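You operate a simulated robot arm through the tools that you are given. There is no shell and no other tool. Be economical: measure what you need, move in short steps, check, and stop when the job is done.

Carry out the task below with a simulated robot arm. There is one attempt and no reset: what you move stays moved.

TASK
Stand the grey block beside the numbered blue shim. It goes on the side that lies toward x +0.7, y +0.7 (a direction in the base frame), with about 3 cm between them.
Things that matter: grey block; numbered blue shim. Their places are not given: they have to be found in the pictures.

It is judged by the outcome, as a careful person would: the job done as asked, and still so three seconds after it is handed in. It fails if anything else is knocked over, pushed out of place, dropped, spilled or broken.

THE ROBOT
A 7-joint arm with a two-finger parallel gripper, fixed in place. Base frame: the origin is at the foot of the arm, x ahead of it, y to its left, z up; the work surface is at about z = 0. Lengths are in cm, angles in rad, forces in N, time in s.
With the tool pointing down near the work surface it reaches from about 22 to 58 cm from the base axis. Its first joint turns from -1.152 to 1.152 rad. Payload 2.5 kg.
Tool frame: the origin (TCP) lies between the finger pads and is the grasp point; the fingertips stand 2.3 cm ahead of it; z points along the fingers, y is the line along which they close. The gripper opens to 9.4 cm. The fingers are 3.8 cm wide and 1 cm thick; the gripper's body (5.4 by 9.6 cm) begins 3.9 cm behind the TCP.
Orientation is that of the tool frame in the base frame, as a unit quaternion [w, x, y, z]. With the fingers straight down and closing along the base's y, the tool's x points along the base's -x, its y along +y and its z along -z.

THE INTERFACE
- The arm moves only by the tool drive_tool. Its arguments are lists of equal length, an entry for each row: "dp": the shift along the tool's x, y, z in cm, a list of three; "turn": the turn, a rotation vector about the tool's x, y, z in rad, a list of three. In form: {"dp": [[x, y, z], ...], "turn": [[wx, wy, wz], ...]}. A call has 1 to 20 rows; each row is the pose to reach, as a shift and turn from the pose commanded when the call began, along the tool's axes at that moment. "fingers" is the finger opening in cm, from 0 to 9.4, set as the call begins (left out, the last holds). A row lasts 0.2 s, in which the tool goes at most 5 cm and 0.15 rad; a call with a longer step from one row to the next is refused whole, and so is a gripper value outside its range. A pose out of reach is approached as far as the arm can. The call stops where the force on the tool passes 40 N (or 10 N more than at its start, if that is more) or the arm is blocked; 0.2 s more then pass. The fingers move at their own pace (about 10.8 cm/s each) and stop on an object; they squeeze with about 29 N. The grip force told is the motor's: it shows also when the fingers shut on nothing. Time passes only in rows, and 0.2 s behind the last, so rows that repeat a pose let the fingers close. It gives the time, the measured TCP pose, the force on the tool (base axes), the opening and the grip force at its end, in the units of the frame above (readings bear some noise), and new pictures: "pictures" is both (left out), scene, wrist or none.
- Cameras (640 x 400 px; columns grow to the right, rows downward): "scene" is fixed at [13.28, -40.37, 55.47]; the picture's right is [0.76, -0.65, 0.00], its down [-0.29, -0.34, -0.90] and it looks along [0.58, 0.68, -0.45] (base axes); focal length 355 px, centre (320, 200). "wrist" rides on the gripper at [-3.9, 0, -4.4] in the tool frame; the picture's right is [0.00, -1.00, 0.00], its down [0.97, 0.00, -0.24] and it looks along [0.24, 0.00, 0.97] (tool axes); focal length 218 px, centre (320, 200).
- point_at(camera, pixels): there is no depth. For up to 12 entries [column, row, z] of the newest picture of that camera ("zoom" is the newest enlarged one), the place [x, y] in the base frame at which the ray of that pixel passes the height z, good to about 0.2 cm, but the place of the scene camera against the robot may be out by one fixed shift of up to 1.2 cm in any direction. No time passes.
- close_up(camera, box): a new picture of the part [left, top, right, bottom] of that camera's present view, enlarged. No time passes.
- sign_off(): hands the job in; it is judged then, once.

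Work in short steps. Measure before you move; look again where a grasp or a placing could have gone wrong, and mend it. You have 60 turns and 120 pictures in all, the two below and enlarged ones among them. Open the gripper and draw the arm clear of the work before you hand the job in, unless the task says otherwise; then end with one line.

The tools are called after "Emit:" as name(argument=value, ...) on one line, values as JSON. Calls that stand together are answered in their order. drive_tool: Moves the arm, as the interface text tells. Its arguments: {"type":"object","properties":{"dp":{"type":"array"},"turn":{"type":"array"},"fingers":{"type":"number"},"pictures":{"type":"string","enum":["both","scene","wrist","none"]}},"required":["dp","turn"]} The other tools are called the same way: point_at (camera, pixels) gives the place at which the rays of pixels pass given heights; close_up (camera, box) takes an enlarged picture of a part of a camera's view; sign_off () hands the job in.

At the start:

```text
time_s: 0.0
position: [40.15, 16.55, 28.41]
tool_rot: [-0.001, 0.001, 1.0, 0.0]
contact_force: [-0.7, 0.6, 0.2]
gripper_width: 9.4
grasp_force: 0.0
```

scene: 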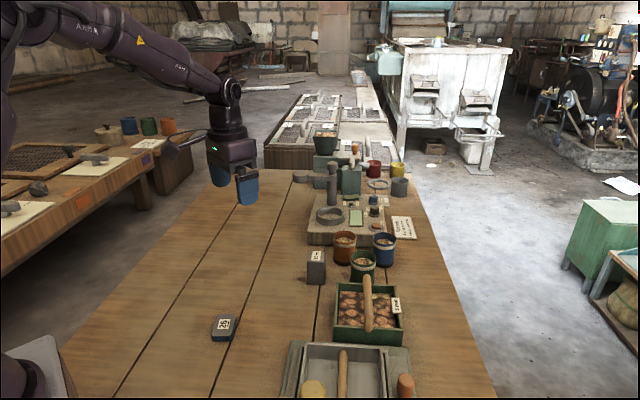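
wrist: 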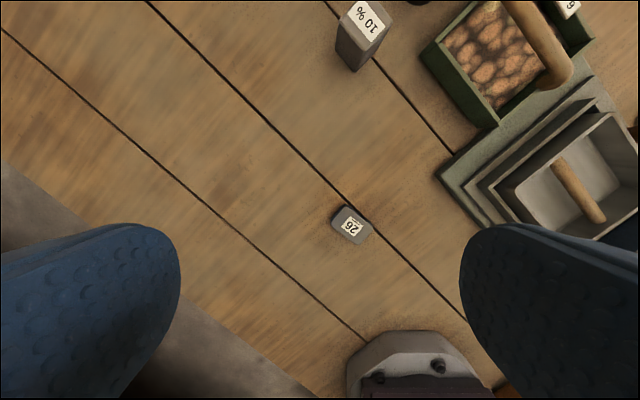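

The grey block (label "10 %") is near scene (316,267) and the shim ("26") near (223,327). I'll enlarge both and measure them.

Emit:
close_up(camera="scene", box=[190, 230, 350, 350])

Emit:
close_up(camera="wrist", box=[310, 0, 430, 75])

Emit:
close_up(camera="wrist", box=[310, 190, 390, 250])

Emit:
point_at(camera="wrist", pixels=[[336, 45, 0], [358, 72, 0], [389, 25, 0], [331, 223, 0], [359, 244, 0], [372, 232, 0], [346, 205, 0]])

Emit:
point_at(camera="scene", pixels=[[307, 281, 0], [323, 284, 0], [212, 339, 0], [229, 342, 0], [236, 318, 1]])

```text
3.33 times, centred on (270, 290) of scene
```

zoom: 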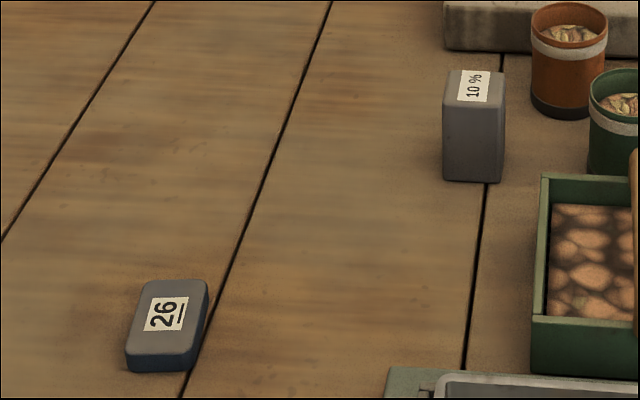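

```text
5.33 times, centred on (370, 38) of wrist
```

zoom: 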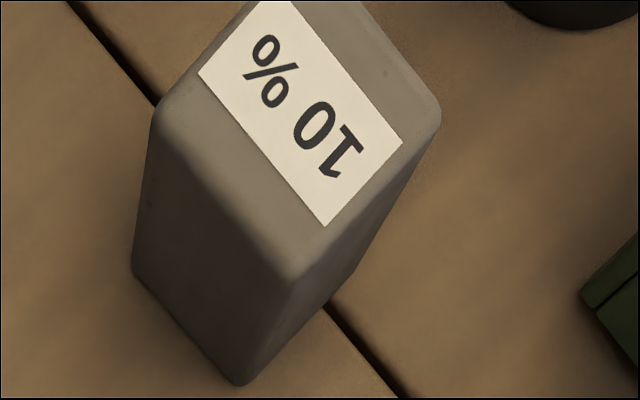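

```text
6.67 times, centred on (350, 220) of wrist
```

zoom: 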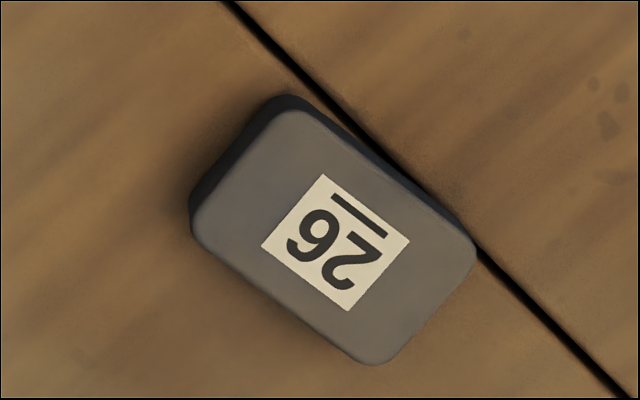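

```text
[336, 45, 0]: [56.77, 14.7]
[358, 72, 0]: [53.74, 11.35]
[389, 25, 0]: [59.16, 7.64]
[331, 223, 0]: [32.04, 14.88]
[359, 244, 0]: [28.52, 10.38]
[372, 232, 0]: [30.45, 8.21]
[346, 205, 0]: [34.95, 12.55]
```

```text
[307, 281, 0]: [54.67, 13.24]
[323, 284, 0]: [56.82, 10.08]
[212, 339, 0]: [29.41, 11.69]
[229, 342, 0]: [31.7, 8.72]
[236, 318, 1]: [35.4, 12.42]
```

Measuring corner points at several heights to get sizes and orientations.

Emit:
point_at(camera="wrist", pixels=[[335.3, 50.2, 0], [355, 72.2, 0], [339, 20.6, 5], [339, 20.6, 6], [364.4, 52.5, 5], [364.4, 52.5, 6], [364.4, 52.5, 7], [392.5, 20.6, 6]])

Emit:
point_at(camera="wrist", pixels=[[333.7, 222.5, 1.5], [346, 205.5, 1.5], [369.5, 227.5, 1.5], [357, 244, 1.5], [345.5, 204.3, 0], [333.5, 217, 0], [369, 221, 0]])

Emit:
point_at(camera="scene", pixels=[[307, 283.1, 0], [324.1, 285, 0], [307, 262.5, 5], [307, 262.5, 6], [324.1, 263.5, 6], [325.5, 252, 6], [211.5, 339.5, 0], [229.5, 342, 0], [236, 319, 1.5], [211.5, 335, 1.5], [230, 336, 1.5], [217, 315, 1.5]])

```text
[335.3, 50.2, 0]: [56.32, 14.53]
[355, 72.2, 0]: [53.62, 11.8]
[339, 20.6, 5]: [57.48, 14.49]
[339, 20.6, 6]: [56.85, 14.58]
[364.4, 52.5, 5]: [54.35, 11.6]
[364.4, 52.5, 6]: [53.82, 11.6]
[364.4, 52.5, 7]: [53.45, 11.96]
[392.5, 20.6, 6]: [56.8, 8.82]
```

```text
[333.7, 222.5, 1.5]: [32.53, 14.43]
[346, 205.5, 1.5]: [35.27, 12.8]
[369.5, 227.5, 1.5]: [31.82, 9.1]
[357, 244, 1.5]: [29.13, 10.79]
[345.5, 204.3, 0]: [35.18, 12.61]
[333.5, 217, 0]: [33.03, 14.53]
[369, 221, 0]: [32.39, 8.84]
```

```text
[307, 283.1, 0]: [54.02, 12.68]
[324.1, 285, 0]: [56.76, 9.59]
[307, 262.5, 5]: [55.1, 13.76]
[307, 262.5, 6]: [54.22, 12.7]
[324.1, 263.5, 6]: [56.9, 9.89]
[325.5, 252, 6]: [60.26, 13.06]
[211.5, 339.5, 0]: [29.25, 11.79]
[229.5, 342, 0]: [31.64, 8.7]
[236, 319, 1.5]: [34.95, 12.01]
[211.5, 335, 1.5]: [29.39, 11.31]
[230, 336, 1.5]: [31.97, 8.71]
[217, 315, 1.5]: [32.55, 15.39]
```

The block is about 4×4×6 cm, turned 45°, centre ≈(56.6,11.7). The shim centre is ≈(32.2,11.8) with its long axis along (0.7,0.7). I'll close along (0.7,-0.7), so first I check the clearance to the tins and the bin on that side.

Emit:
close_up(camera="scene", box=[290, 180, 418, 290])

Emit:
point_at(camera="scene", pixels=[[334, 262, 0], [343, 265, 0], [350, 277, 0], [360, 281, 0], [308, 243, 0], [335, 336, 0], [337, 283, 5], [345, 232, 8], [324, 285, 0], [307, 283, 0]])

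Emit:
drive_tool(dp=[[0, 0, 0], [0, 0, 0], [0, 0, 0], [0, 0, 0], [0, 0, 0], [0, 0, 0]], turn=[[0, 0, -0.14], [0, 0, -0.28], [0, 0, -0.42], [0, 0, -0.56], [0, 0, -0.7], [0, 0, -0.785]])

```text
3.64 times, centred on (354, 235) of scene
```

zoom: 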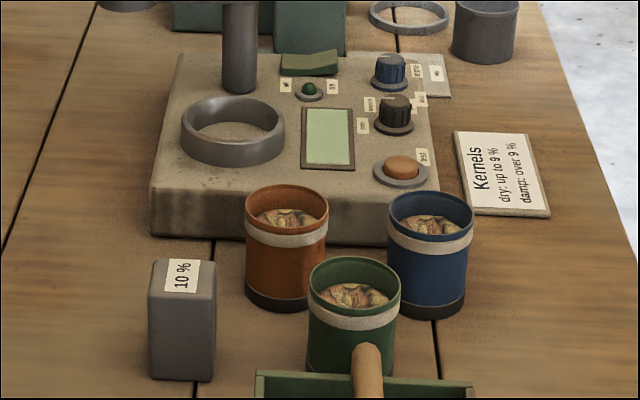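

```text
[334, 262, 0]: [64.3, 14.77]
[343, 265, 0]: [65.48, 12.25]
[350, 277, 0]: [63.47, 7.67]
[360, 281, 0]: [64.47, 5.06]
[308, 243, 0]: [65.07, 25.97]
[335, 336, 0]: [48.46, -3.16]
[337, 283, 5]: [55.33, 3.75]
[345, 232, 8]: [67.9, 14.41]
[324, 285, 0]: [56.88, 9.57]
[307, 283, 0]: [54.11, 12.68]
```

```text
time_s: 1.4
position: [40.11, 16.58, 28.48]
tool_rot: [0.0, -0.383, 0.924, 0.0]
contact_force: [1.3, 0.4, -0.6]
gripper_width: 9.4
grasp_force: 0.1
```

scene: 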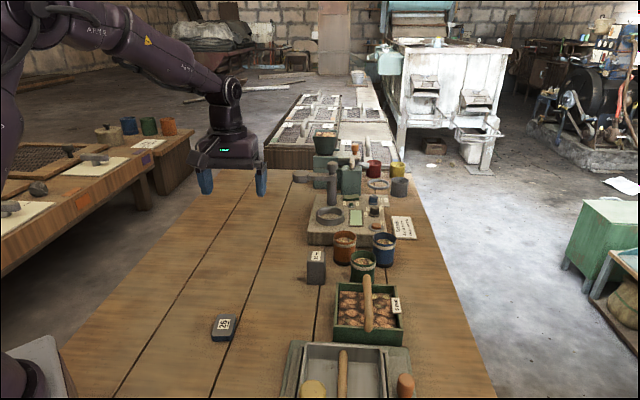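
wrist: 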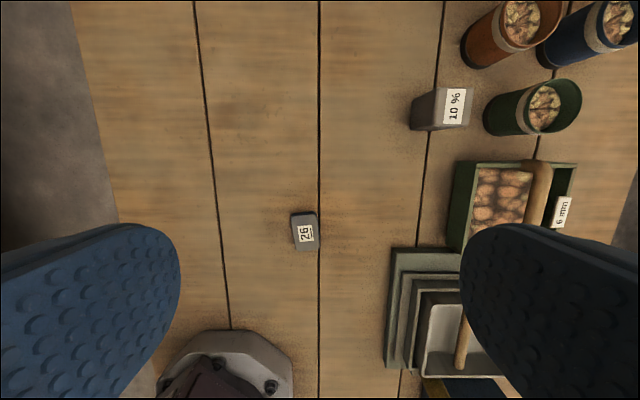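

Now aligned with both objects. The green tin (wrist left base edge ≈ col 484) is beside the block, so I measure the gap and the tin height.

Emit:
point_at(camera="wrist", pixels=[[410.5, 127, 0], [411, 103, 0], [436, 131, 6], [470, 128, 6], [472, 90, 6], [440, 88, 6], [484, 118, 0], [500, 135, 0], [582, 100, 6], [582, 100, 7], [454, 205, 0]])

Emit:
point_at(camera="wrist", pixels=[[292, 215, 1.5], [316, 214, 1.5], [319, 248, 1.5], [296, 250, 1.5], [317, 211, 1.5], [291, 213, 0], [294, 250, 0]])

Emit:
close_up(camera="wrist", box=[390, 60, 550, 160])

Emit:
close_up(camera="wrist", box=[265, 200, 345, 260])

```text
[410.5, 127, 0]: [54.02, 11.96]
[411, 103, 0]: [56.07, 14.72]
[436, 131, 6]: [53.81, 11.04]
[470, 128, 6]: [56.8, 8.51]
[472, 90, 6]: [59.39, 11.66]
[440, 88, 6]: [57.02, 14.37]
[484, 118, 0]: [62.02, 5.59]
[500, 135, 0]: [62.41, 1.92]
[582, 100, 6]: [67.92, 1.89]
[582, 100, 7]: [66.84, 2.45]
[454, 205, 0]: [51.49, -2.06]
```

```text
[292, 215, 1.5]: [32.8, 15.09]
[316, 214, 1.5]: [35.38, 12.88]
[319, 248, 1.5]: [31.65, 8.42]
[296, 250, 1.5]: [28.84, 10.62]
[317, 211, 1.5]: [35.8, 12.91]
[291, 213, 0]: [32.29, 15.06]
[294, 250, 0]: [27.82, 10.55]
```

```text
4.00 times, centred on (470, 110) of wrist
```

zoom: 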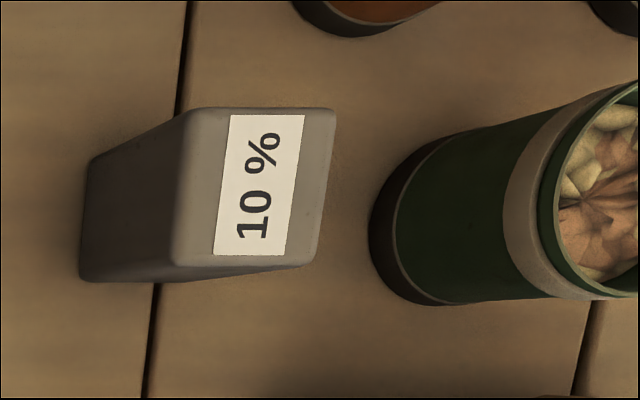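

```text
6.67 times, centred on (305, 230) of wrist
```

zoom: 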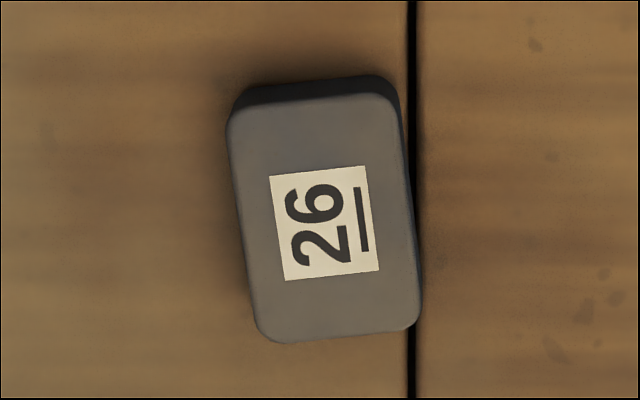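

Clearances are ample: about 6 cm from block face to tin. I move above the block centre (56.6,11.6) at z≈16 with the fingers at 7.5 cm and look again.

Emit:
drive_tool(dp=[[-1.63, -3.03, 2.4], [-3.27, -6.07, 4.8], [-4.9, -9.1, 7.2], [-6.54, -12.14, 9.6], [-8.17, -15.17, 12], [-8.17, -15.17, 12]], turn=[[0, 0, 0], [0, 0, 0], [0, 0, 0], [0, 0, 0], [0, 0, 0], [0, 0, 0]], fingers=7.5)

```text
time_s: 2.8
position: [56.53, 11.49, 16.4]
tool_rot: [0.0, -0.383, 0.924, 0.0]
contact_force: [0.3, -1.1, 0.4]
gripper_width: 7.5
grasp_force: 0.0
```

scene: 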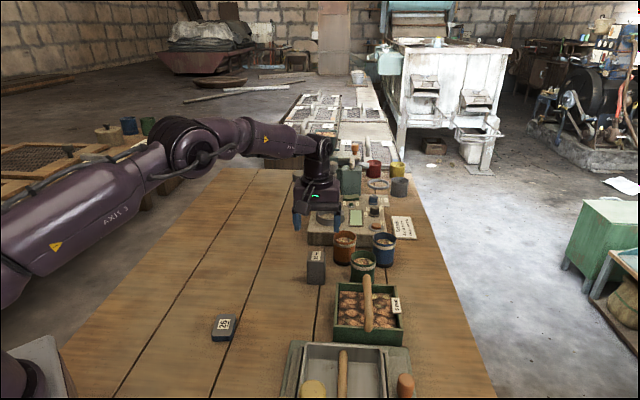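
wrist: 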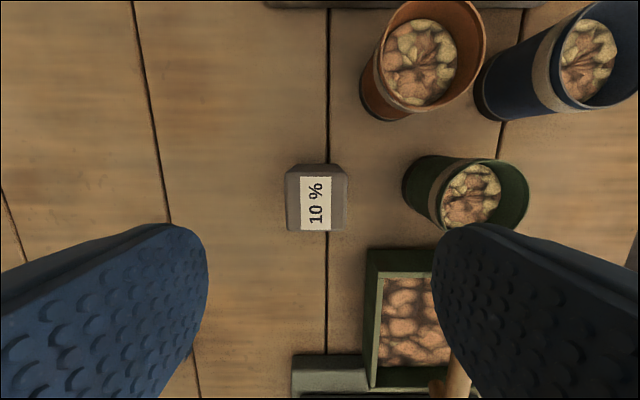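

The block shows at (316,200), between the fingers. Measuring its top precisely.

Emit:
close_up(camera="wrist", box=[270, 150, 366, 246])

Emit:
point_at(camera="wrist", pixels=[[286, 173, 6], [347, 173, 6], [344, 231, 6], [288, 231, 6], [298, 164, 0], [339, 164, 0], [403, 185, 0], [420, 156, 7], [500, 160, 7]])

```text
4.17 times, centred on (318, 198) of wrist
```

zoom: 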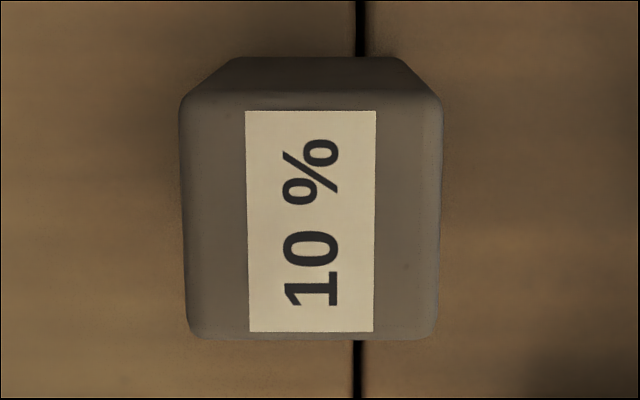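

```text
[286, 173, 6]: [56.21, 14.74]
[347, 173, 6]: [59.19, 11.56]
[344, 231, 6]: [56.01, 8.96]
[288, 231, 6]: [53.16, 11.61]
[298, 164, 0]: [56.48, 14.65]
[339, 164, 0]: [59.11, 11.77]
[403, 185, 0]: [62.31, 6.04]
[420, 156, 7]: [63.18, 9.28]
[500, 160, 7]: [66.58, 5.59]
```

Block centre (56.15,11.7), square to the gripper. I shift by 0.1/0.44 cm in tool x/y and descend to z≈4.2, then close.

Emit:
drive_tool(dp=[[0.11, 0.44, 3], [0.11, 0.44, 6], [0.11, 0.44, 9], [0.11, 0.44, 11], [0.11, 0.44, 12.2], [0.11, 0.44, 12.2]], turn=[[0, 0, 0], [0, 0, 0], [0, 0, 0], [0, 0, 0], [0, 0, 0], [0, 0, 0]])

```text
time_s: 4.2
position: [56.29, 11.76, 4.16]
tool_rot: [0.0, -0.382, 0.924, 0.0]
contact_force: [0.2, -1.0, -0.1]
gripper_width: 7.5
grasp_force: 0.0
```

scene: 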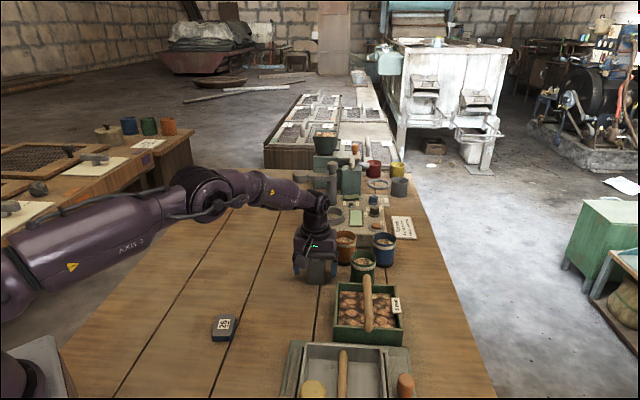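
wrist: 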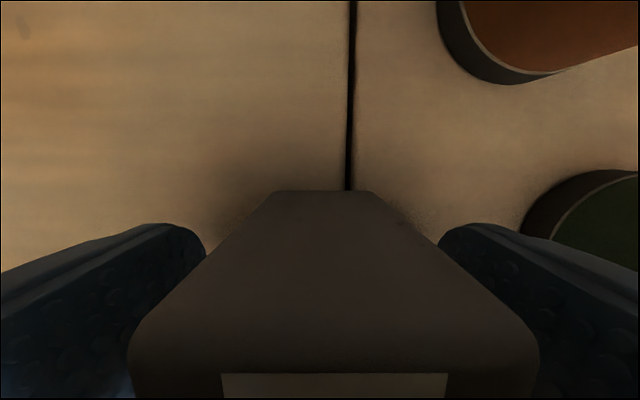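

The fingers straddle the block with clear space on both sides. I close and wait.

Emit:
drive_tool(dp=[[0, 0, 0], [0, 0, 0], [0, 0, 0], [0, 0, 0]], turn=[[0, 0, 0], [0, 0, 0], [0, 0, 0], [0, 0, 0]], fingers=3, pictures="wrist")

```text
time_s: 5.2
position: [56.28, 11.83, 4.16]
tool_rot: [0.001, -0.382, 0.924, 0.0]
contact_force: [0.6, -0.9, 0.2]
gripper_width: 4.22
grasp_force: 28.7
```

wrist: 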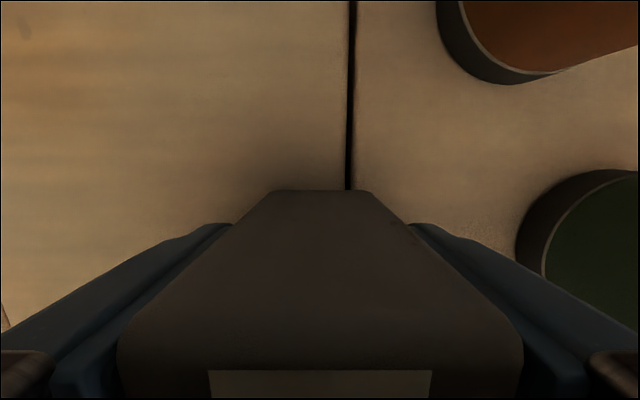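

Gripped at 4.22 cm with 28.7 N. I lift to z≈18, then carry to (30,9.5) so the wrist camera looks straight down on the shim.

Emit:
drive_tool(dp=[[0, 0, -2], [0, 0, -6], [0, 0, -10], [0, 0, -14], [2.5, 2.1, -14], [5.05, 4.25, -14], [7.6, 6.4, -14], [10.1, 8.5, -14], [12.6, 10.6, -14], [15.15, 12.75, -14], [17.7, 14.9, -14], [20.2, 17, -14], [20.2, 17, -14]], turn=[[0, 0, 0], [0, 0, 0], [0, 0, 0], [0, 0, 0], [0, 0, 0], [0, 0, 0], [0, 0, 0], [0, 0, 0], [0, 0, 0], [0, 0, 0], [0, 0, 0], [0, 0, 0], [0, 0, 0]])

```text
time_s: 8.0
position: [29.76, 9.58, 18.57]
tool_rot: [0.001, -0.382, 0.924, 0.0]
contact_force: [1.2, -0.1, -1.8]
gripper_width: 4.22
grasp_force: 29.0
```

scene: 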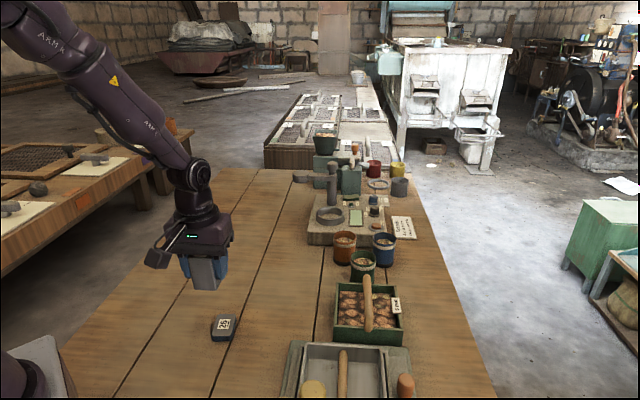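
wrist: 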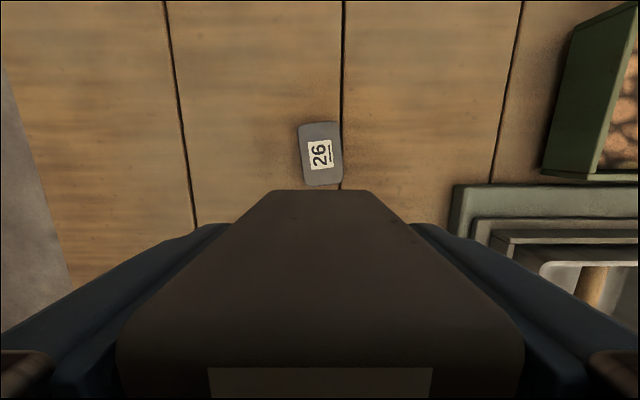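

The shim is at (320,153) seen nearly straight down. I measure its outline.

Emit:
close_up(camera="wrist", box=[272, 107, 368, 203])

Emit:
point_at(camera="wrist", pixels=[[298, 124, 1.5], [339, 121, 1.5], [344, 184, 1.5], [304, 187, 1.5], [318.5, 122, 1.5], [324, 186, 1.5]])

```text
4.17 times, centred on (320, 155) of wrist
```

zoom: 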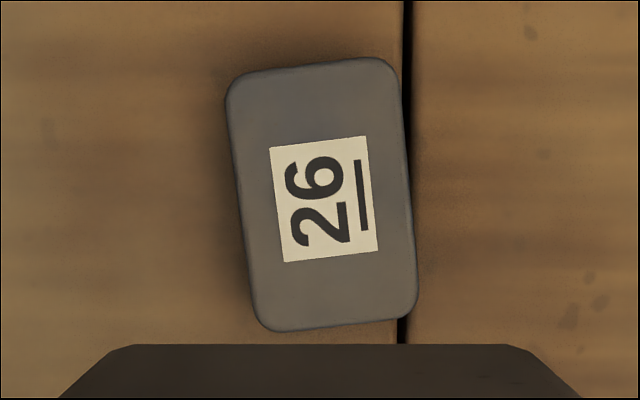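

```text
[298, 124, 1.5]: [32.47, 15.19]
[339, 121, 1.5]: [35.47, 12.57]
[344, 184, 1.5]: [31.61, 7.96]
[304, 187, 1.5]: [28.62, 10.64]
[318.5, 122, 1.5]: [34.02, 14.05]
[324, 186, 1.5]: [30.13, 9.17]
```

The shim centre is ≈(32.0,11.6) and it is ~6 cm long. Target block centre is 8.2 cm along (0.7,0.7), at (37.8,17.4). I move above it and lower part way.

Emit:
drive_tool(dp=[[-3.8, -0.05, 0], [-7.6, -0.1, 0], [-11.36, -0.16, 0], [-11.36, -0.16, 4], [-11.36, -0.16, 8], [-11.36, -0.16, 11], [-11.36, -0.16, 11]], turn=[[0, 0, 0], [0, 0, 0], [0, 0, 0], [0, 0, 0], [0, 0, 0], [0, 0, 0], [0, 0, 0]])

```text
time_s: 9.6
position: [38.04, 17.63, 7.21]
tool_rot: [0.001, -0.383, 0.924, 0.001]
contact_force: [-0.1, -0.3, -1.6]
gripper_width: 4.16
grasp_force: 29.9
```

scene: 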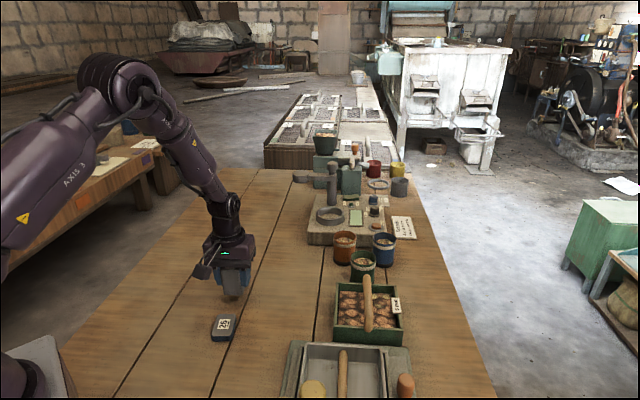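
wrist: 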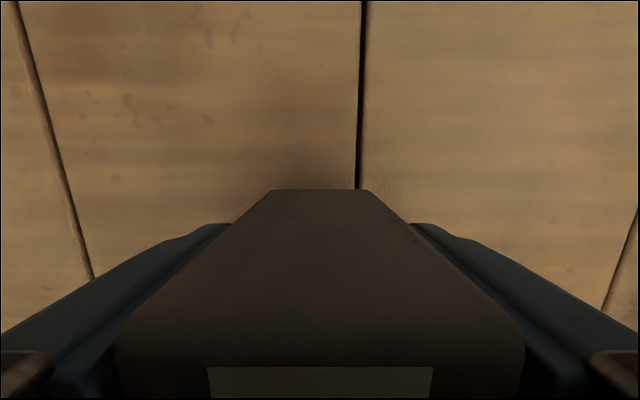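

Over the spot at (38.0,17.6), z 7.2. I lower 3.0 cm slowly, with a 0.2 cm correction toward the shim.

Emit:
drive_tool(dp=[[0.2, 0, 1], [0.2, 0, 2], [0.2, 0, 2.5], [0.2, 0, 2.8], [0.2, 0, 3.0], [0.2, 0, 3.0]], turn=[[0, 0, 0], [0, 0, 0], [0, 0, 0], [0, 0, 0], [0, 0, 0], [0, 0, 0]])

```text
time_s: 11.0
position: [38.02, 17.31, 4.19]
tool_rot: [0.0, -0.383, 0.924, 0.0]
contact_force: [0.4, 0.2, -1.7]
gripper_width: 4.17
grasp_force: 28.7
```

scene: 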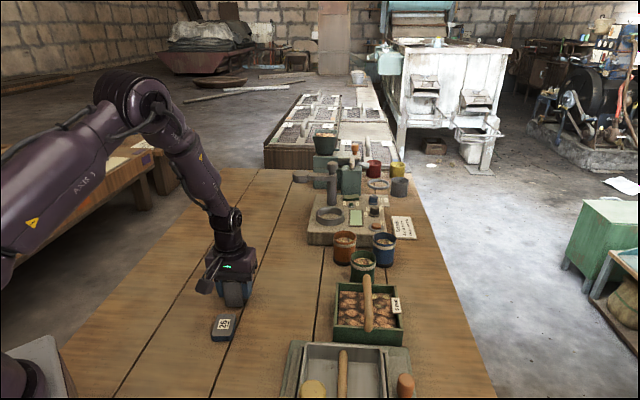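
wrist: 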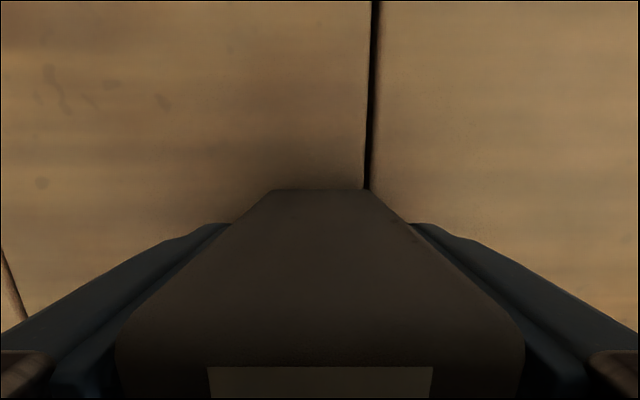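

The force still shows the block's weight, so it isn't resting yet. I lower in 0.05 cm steps.

Emit:
drive_tool(dp=[[0, 0, 0.05], [0, 0, 0.1], [0, 0, 0.1]], turn=[[0, 0, 0], [0, 0, 0], [0, 0, 0]], pictures="none")

```text
time_s: 11.8
position: [38.1, 17.48, 4.11]
tool_rot: [-0.001, -0.383, 0.924, 0.0]
contact_force: [-2.8, -0.5, 5.8]
gripper_width: 4.15
grasp_force: 29.0
```

There is contact now (5.8 N upward). I check the gap before releasing.

Emit:
close_up(camera="scene", box=[180, 250, 300, 350])

```text
4.00 times, centred on (240, 300) of scene
```

zoom: 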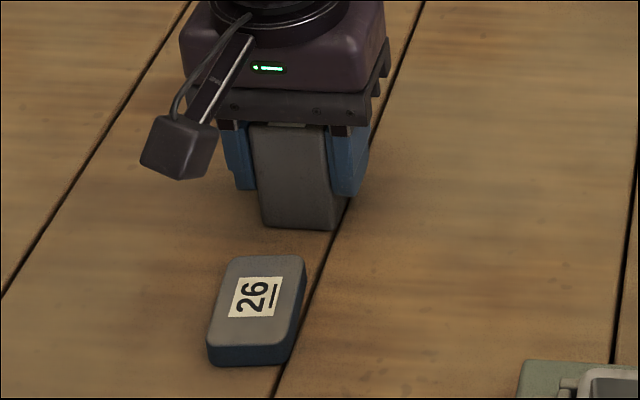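

Emit:
point_at(camera="zoom", pixels=[[235, 257, 1.5], [303, 257, 1.5], [268, 256, 1.5], [262, 226, 0], [335, 231, 0], [298, 229, 0], [208, 362, 0], [288, 366, 0], [292, 330, 1.5], [208, 345, 1.5]])

```text
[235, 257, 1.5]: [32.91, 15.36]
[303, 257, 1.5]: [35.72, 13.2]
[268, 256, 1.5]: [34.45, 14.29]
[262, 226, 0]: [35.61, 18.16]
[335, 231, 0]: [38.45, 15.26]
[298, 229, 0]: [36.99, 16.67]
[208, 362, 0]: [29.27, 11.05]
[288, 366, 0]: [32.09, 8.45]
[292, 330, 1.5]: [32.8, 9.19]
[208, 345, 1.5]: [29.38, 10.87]
```

Scene estimate of the gap is ~3.4 cm, wrist estimate ~3.1. I nudge 0.25 cm closer with a small lift and set down again.

Emit:
drive_tool(dp=[[0, 0, -0.5], [0.25, 0, -0.5], [0.25, 0, -0.3], [0.25, 0, -0.1], [0.25, 0, 0], [0.25, 0, 0]], turn=[[0, 0, 0], [0, 0, 0], [0, 0, 0], [0, 0, 0], [0, 0, 0], [0, 0, 0]], pictures="none")

```text
time_s: 13.2
position: [37.87, 17.14, 4.12]
tool_rot: [0.0, -0.382, 0.924, 0.0]
contact_force: [-4.5, -3.2, 11.3]
gripper_width: 4.18
grasp_force: 28.9
```

It is resting on the table (11 N). I open to 7 cm and then rise straight up.

Emit:
drive_tool(dp=[[0, 0, 0], [0, 0, 0], [0, 0, 0]], turn=[[0, 0, 0], [0, 0, 0], [0, 0, 0]], fingers=7, pictures="none")

Emit:
drive_tool(dp=[[0, 0, -2], [0, 0, -5], [0, 0, -9], [0, 0, -13], [4, 0, -17], [7, 0, -19], [7, 0, -19]], turn=[[0, 0, 0], [0, 0, 0], [0, 0, 0], [0, 0, 0], [0, 0, 0], [0, 0, 0], [0, 0, 0]])

```text
time_s: 14.0
position: [37.68, 17.17, 4.13]
tool_rot: [0.0, -0.382, 0.924, 0.0]
contact_force: [0.3, -0.3, 0.2]
gripper_width: 7.01
grasp_force: 0.1
```

```text
refused: row 5 steps farther than a row can; nothing moved
```

Released cleanly; the retreat was refused because one step was too long, so I use shorter steps.

Emit:
drive_tool(dp=[[0, 0, -2], [0, 0, -5], [0, 0, -9], [0, 0, -13], [3, 0, -16], [6, 0, -19], [6, 0, -19]], turn=[[0, 0, 0], [0, 0, 0], [0, 0, 0], [0, 0, 0], [0, 0, 0], [0, 0, 0], [0, 0, 0]])

```text
time_s: 15.6
position: [33.53, 12.98, 23.3]
tool_rot: [0.0, -0.383, 0.924, 0.001]
contact_force: [0.3, -0.2, 0.7]
gripper_width: 7.0
grasp_force: 0.1
```

scene: 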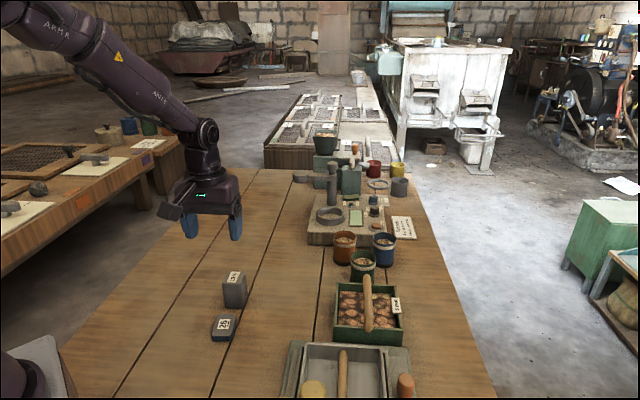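
wrist: 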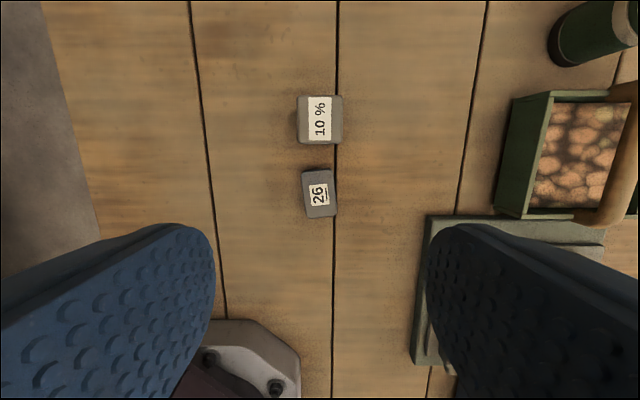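

Block stands upright and the shim hasn't moved. Checking the gap.

Emit:
close_up(camera="wrist", box=[260, 85, 380, 225])

Emit:
point_at(camera="wrist", pixels=[[299, 143, 0], [343, 143, 6], [297, 143, 6], [320, 144.5, 0], [297, 97, 6], [343, 96, 6], [302, 171, 1.5], [332, 169, 1.5], [317, 170, 1.5], [320, 217, 1.5]])

```text
2.86 times, centred on (320, 155) of wrist
```

zoom: 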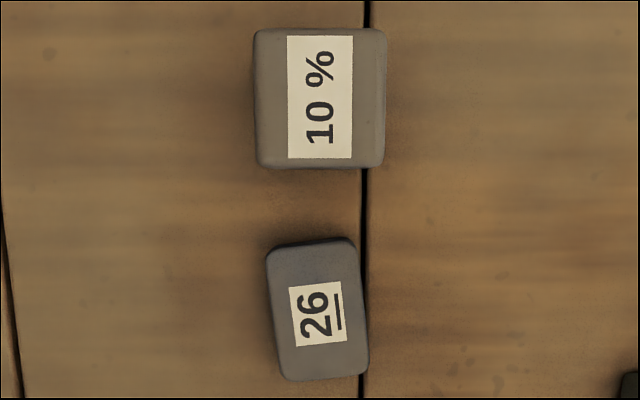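

```text
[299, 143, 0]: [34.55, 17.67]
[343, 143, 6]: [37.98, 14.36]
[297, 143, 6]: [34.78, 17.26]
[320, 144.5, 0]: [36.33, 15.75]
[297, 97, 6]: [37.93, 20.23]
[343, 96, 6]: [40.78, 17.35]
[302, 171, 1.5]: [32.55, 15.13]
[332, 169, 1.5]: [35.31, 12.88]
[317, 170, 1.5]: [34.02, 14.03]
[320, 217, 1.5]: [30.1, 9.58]
```

The gap measures ≈2.9 cm and the block's bearing from the shim is ≈(0.7,0.7). The block is upright, nothing else has moved, the gripper is open and the arm is clear, so I hand in.

Emit:
sign_off()

```text
The job is handed in.
```

The grey block is standing upright about 3 cm from the numbered blue shim (measured at about 2.9 cm), on the side toward (+0.7, +0.7), and nothing else was moved.
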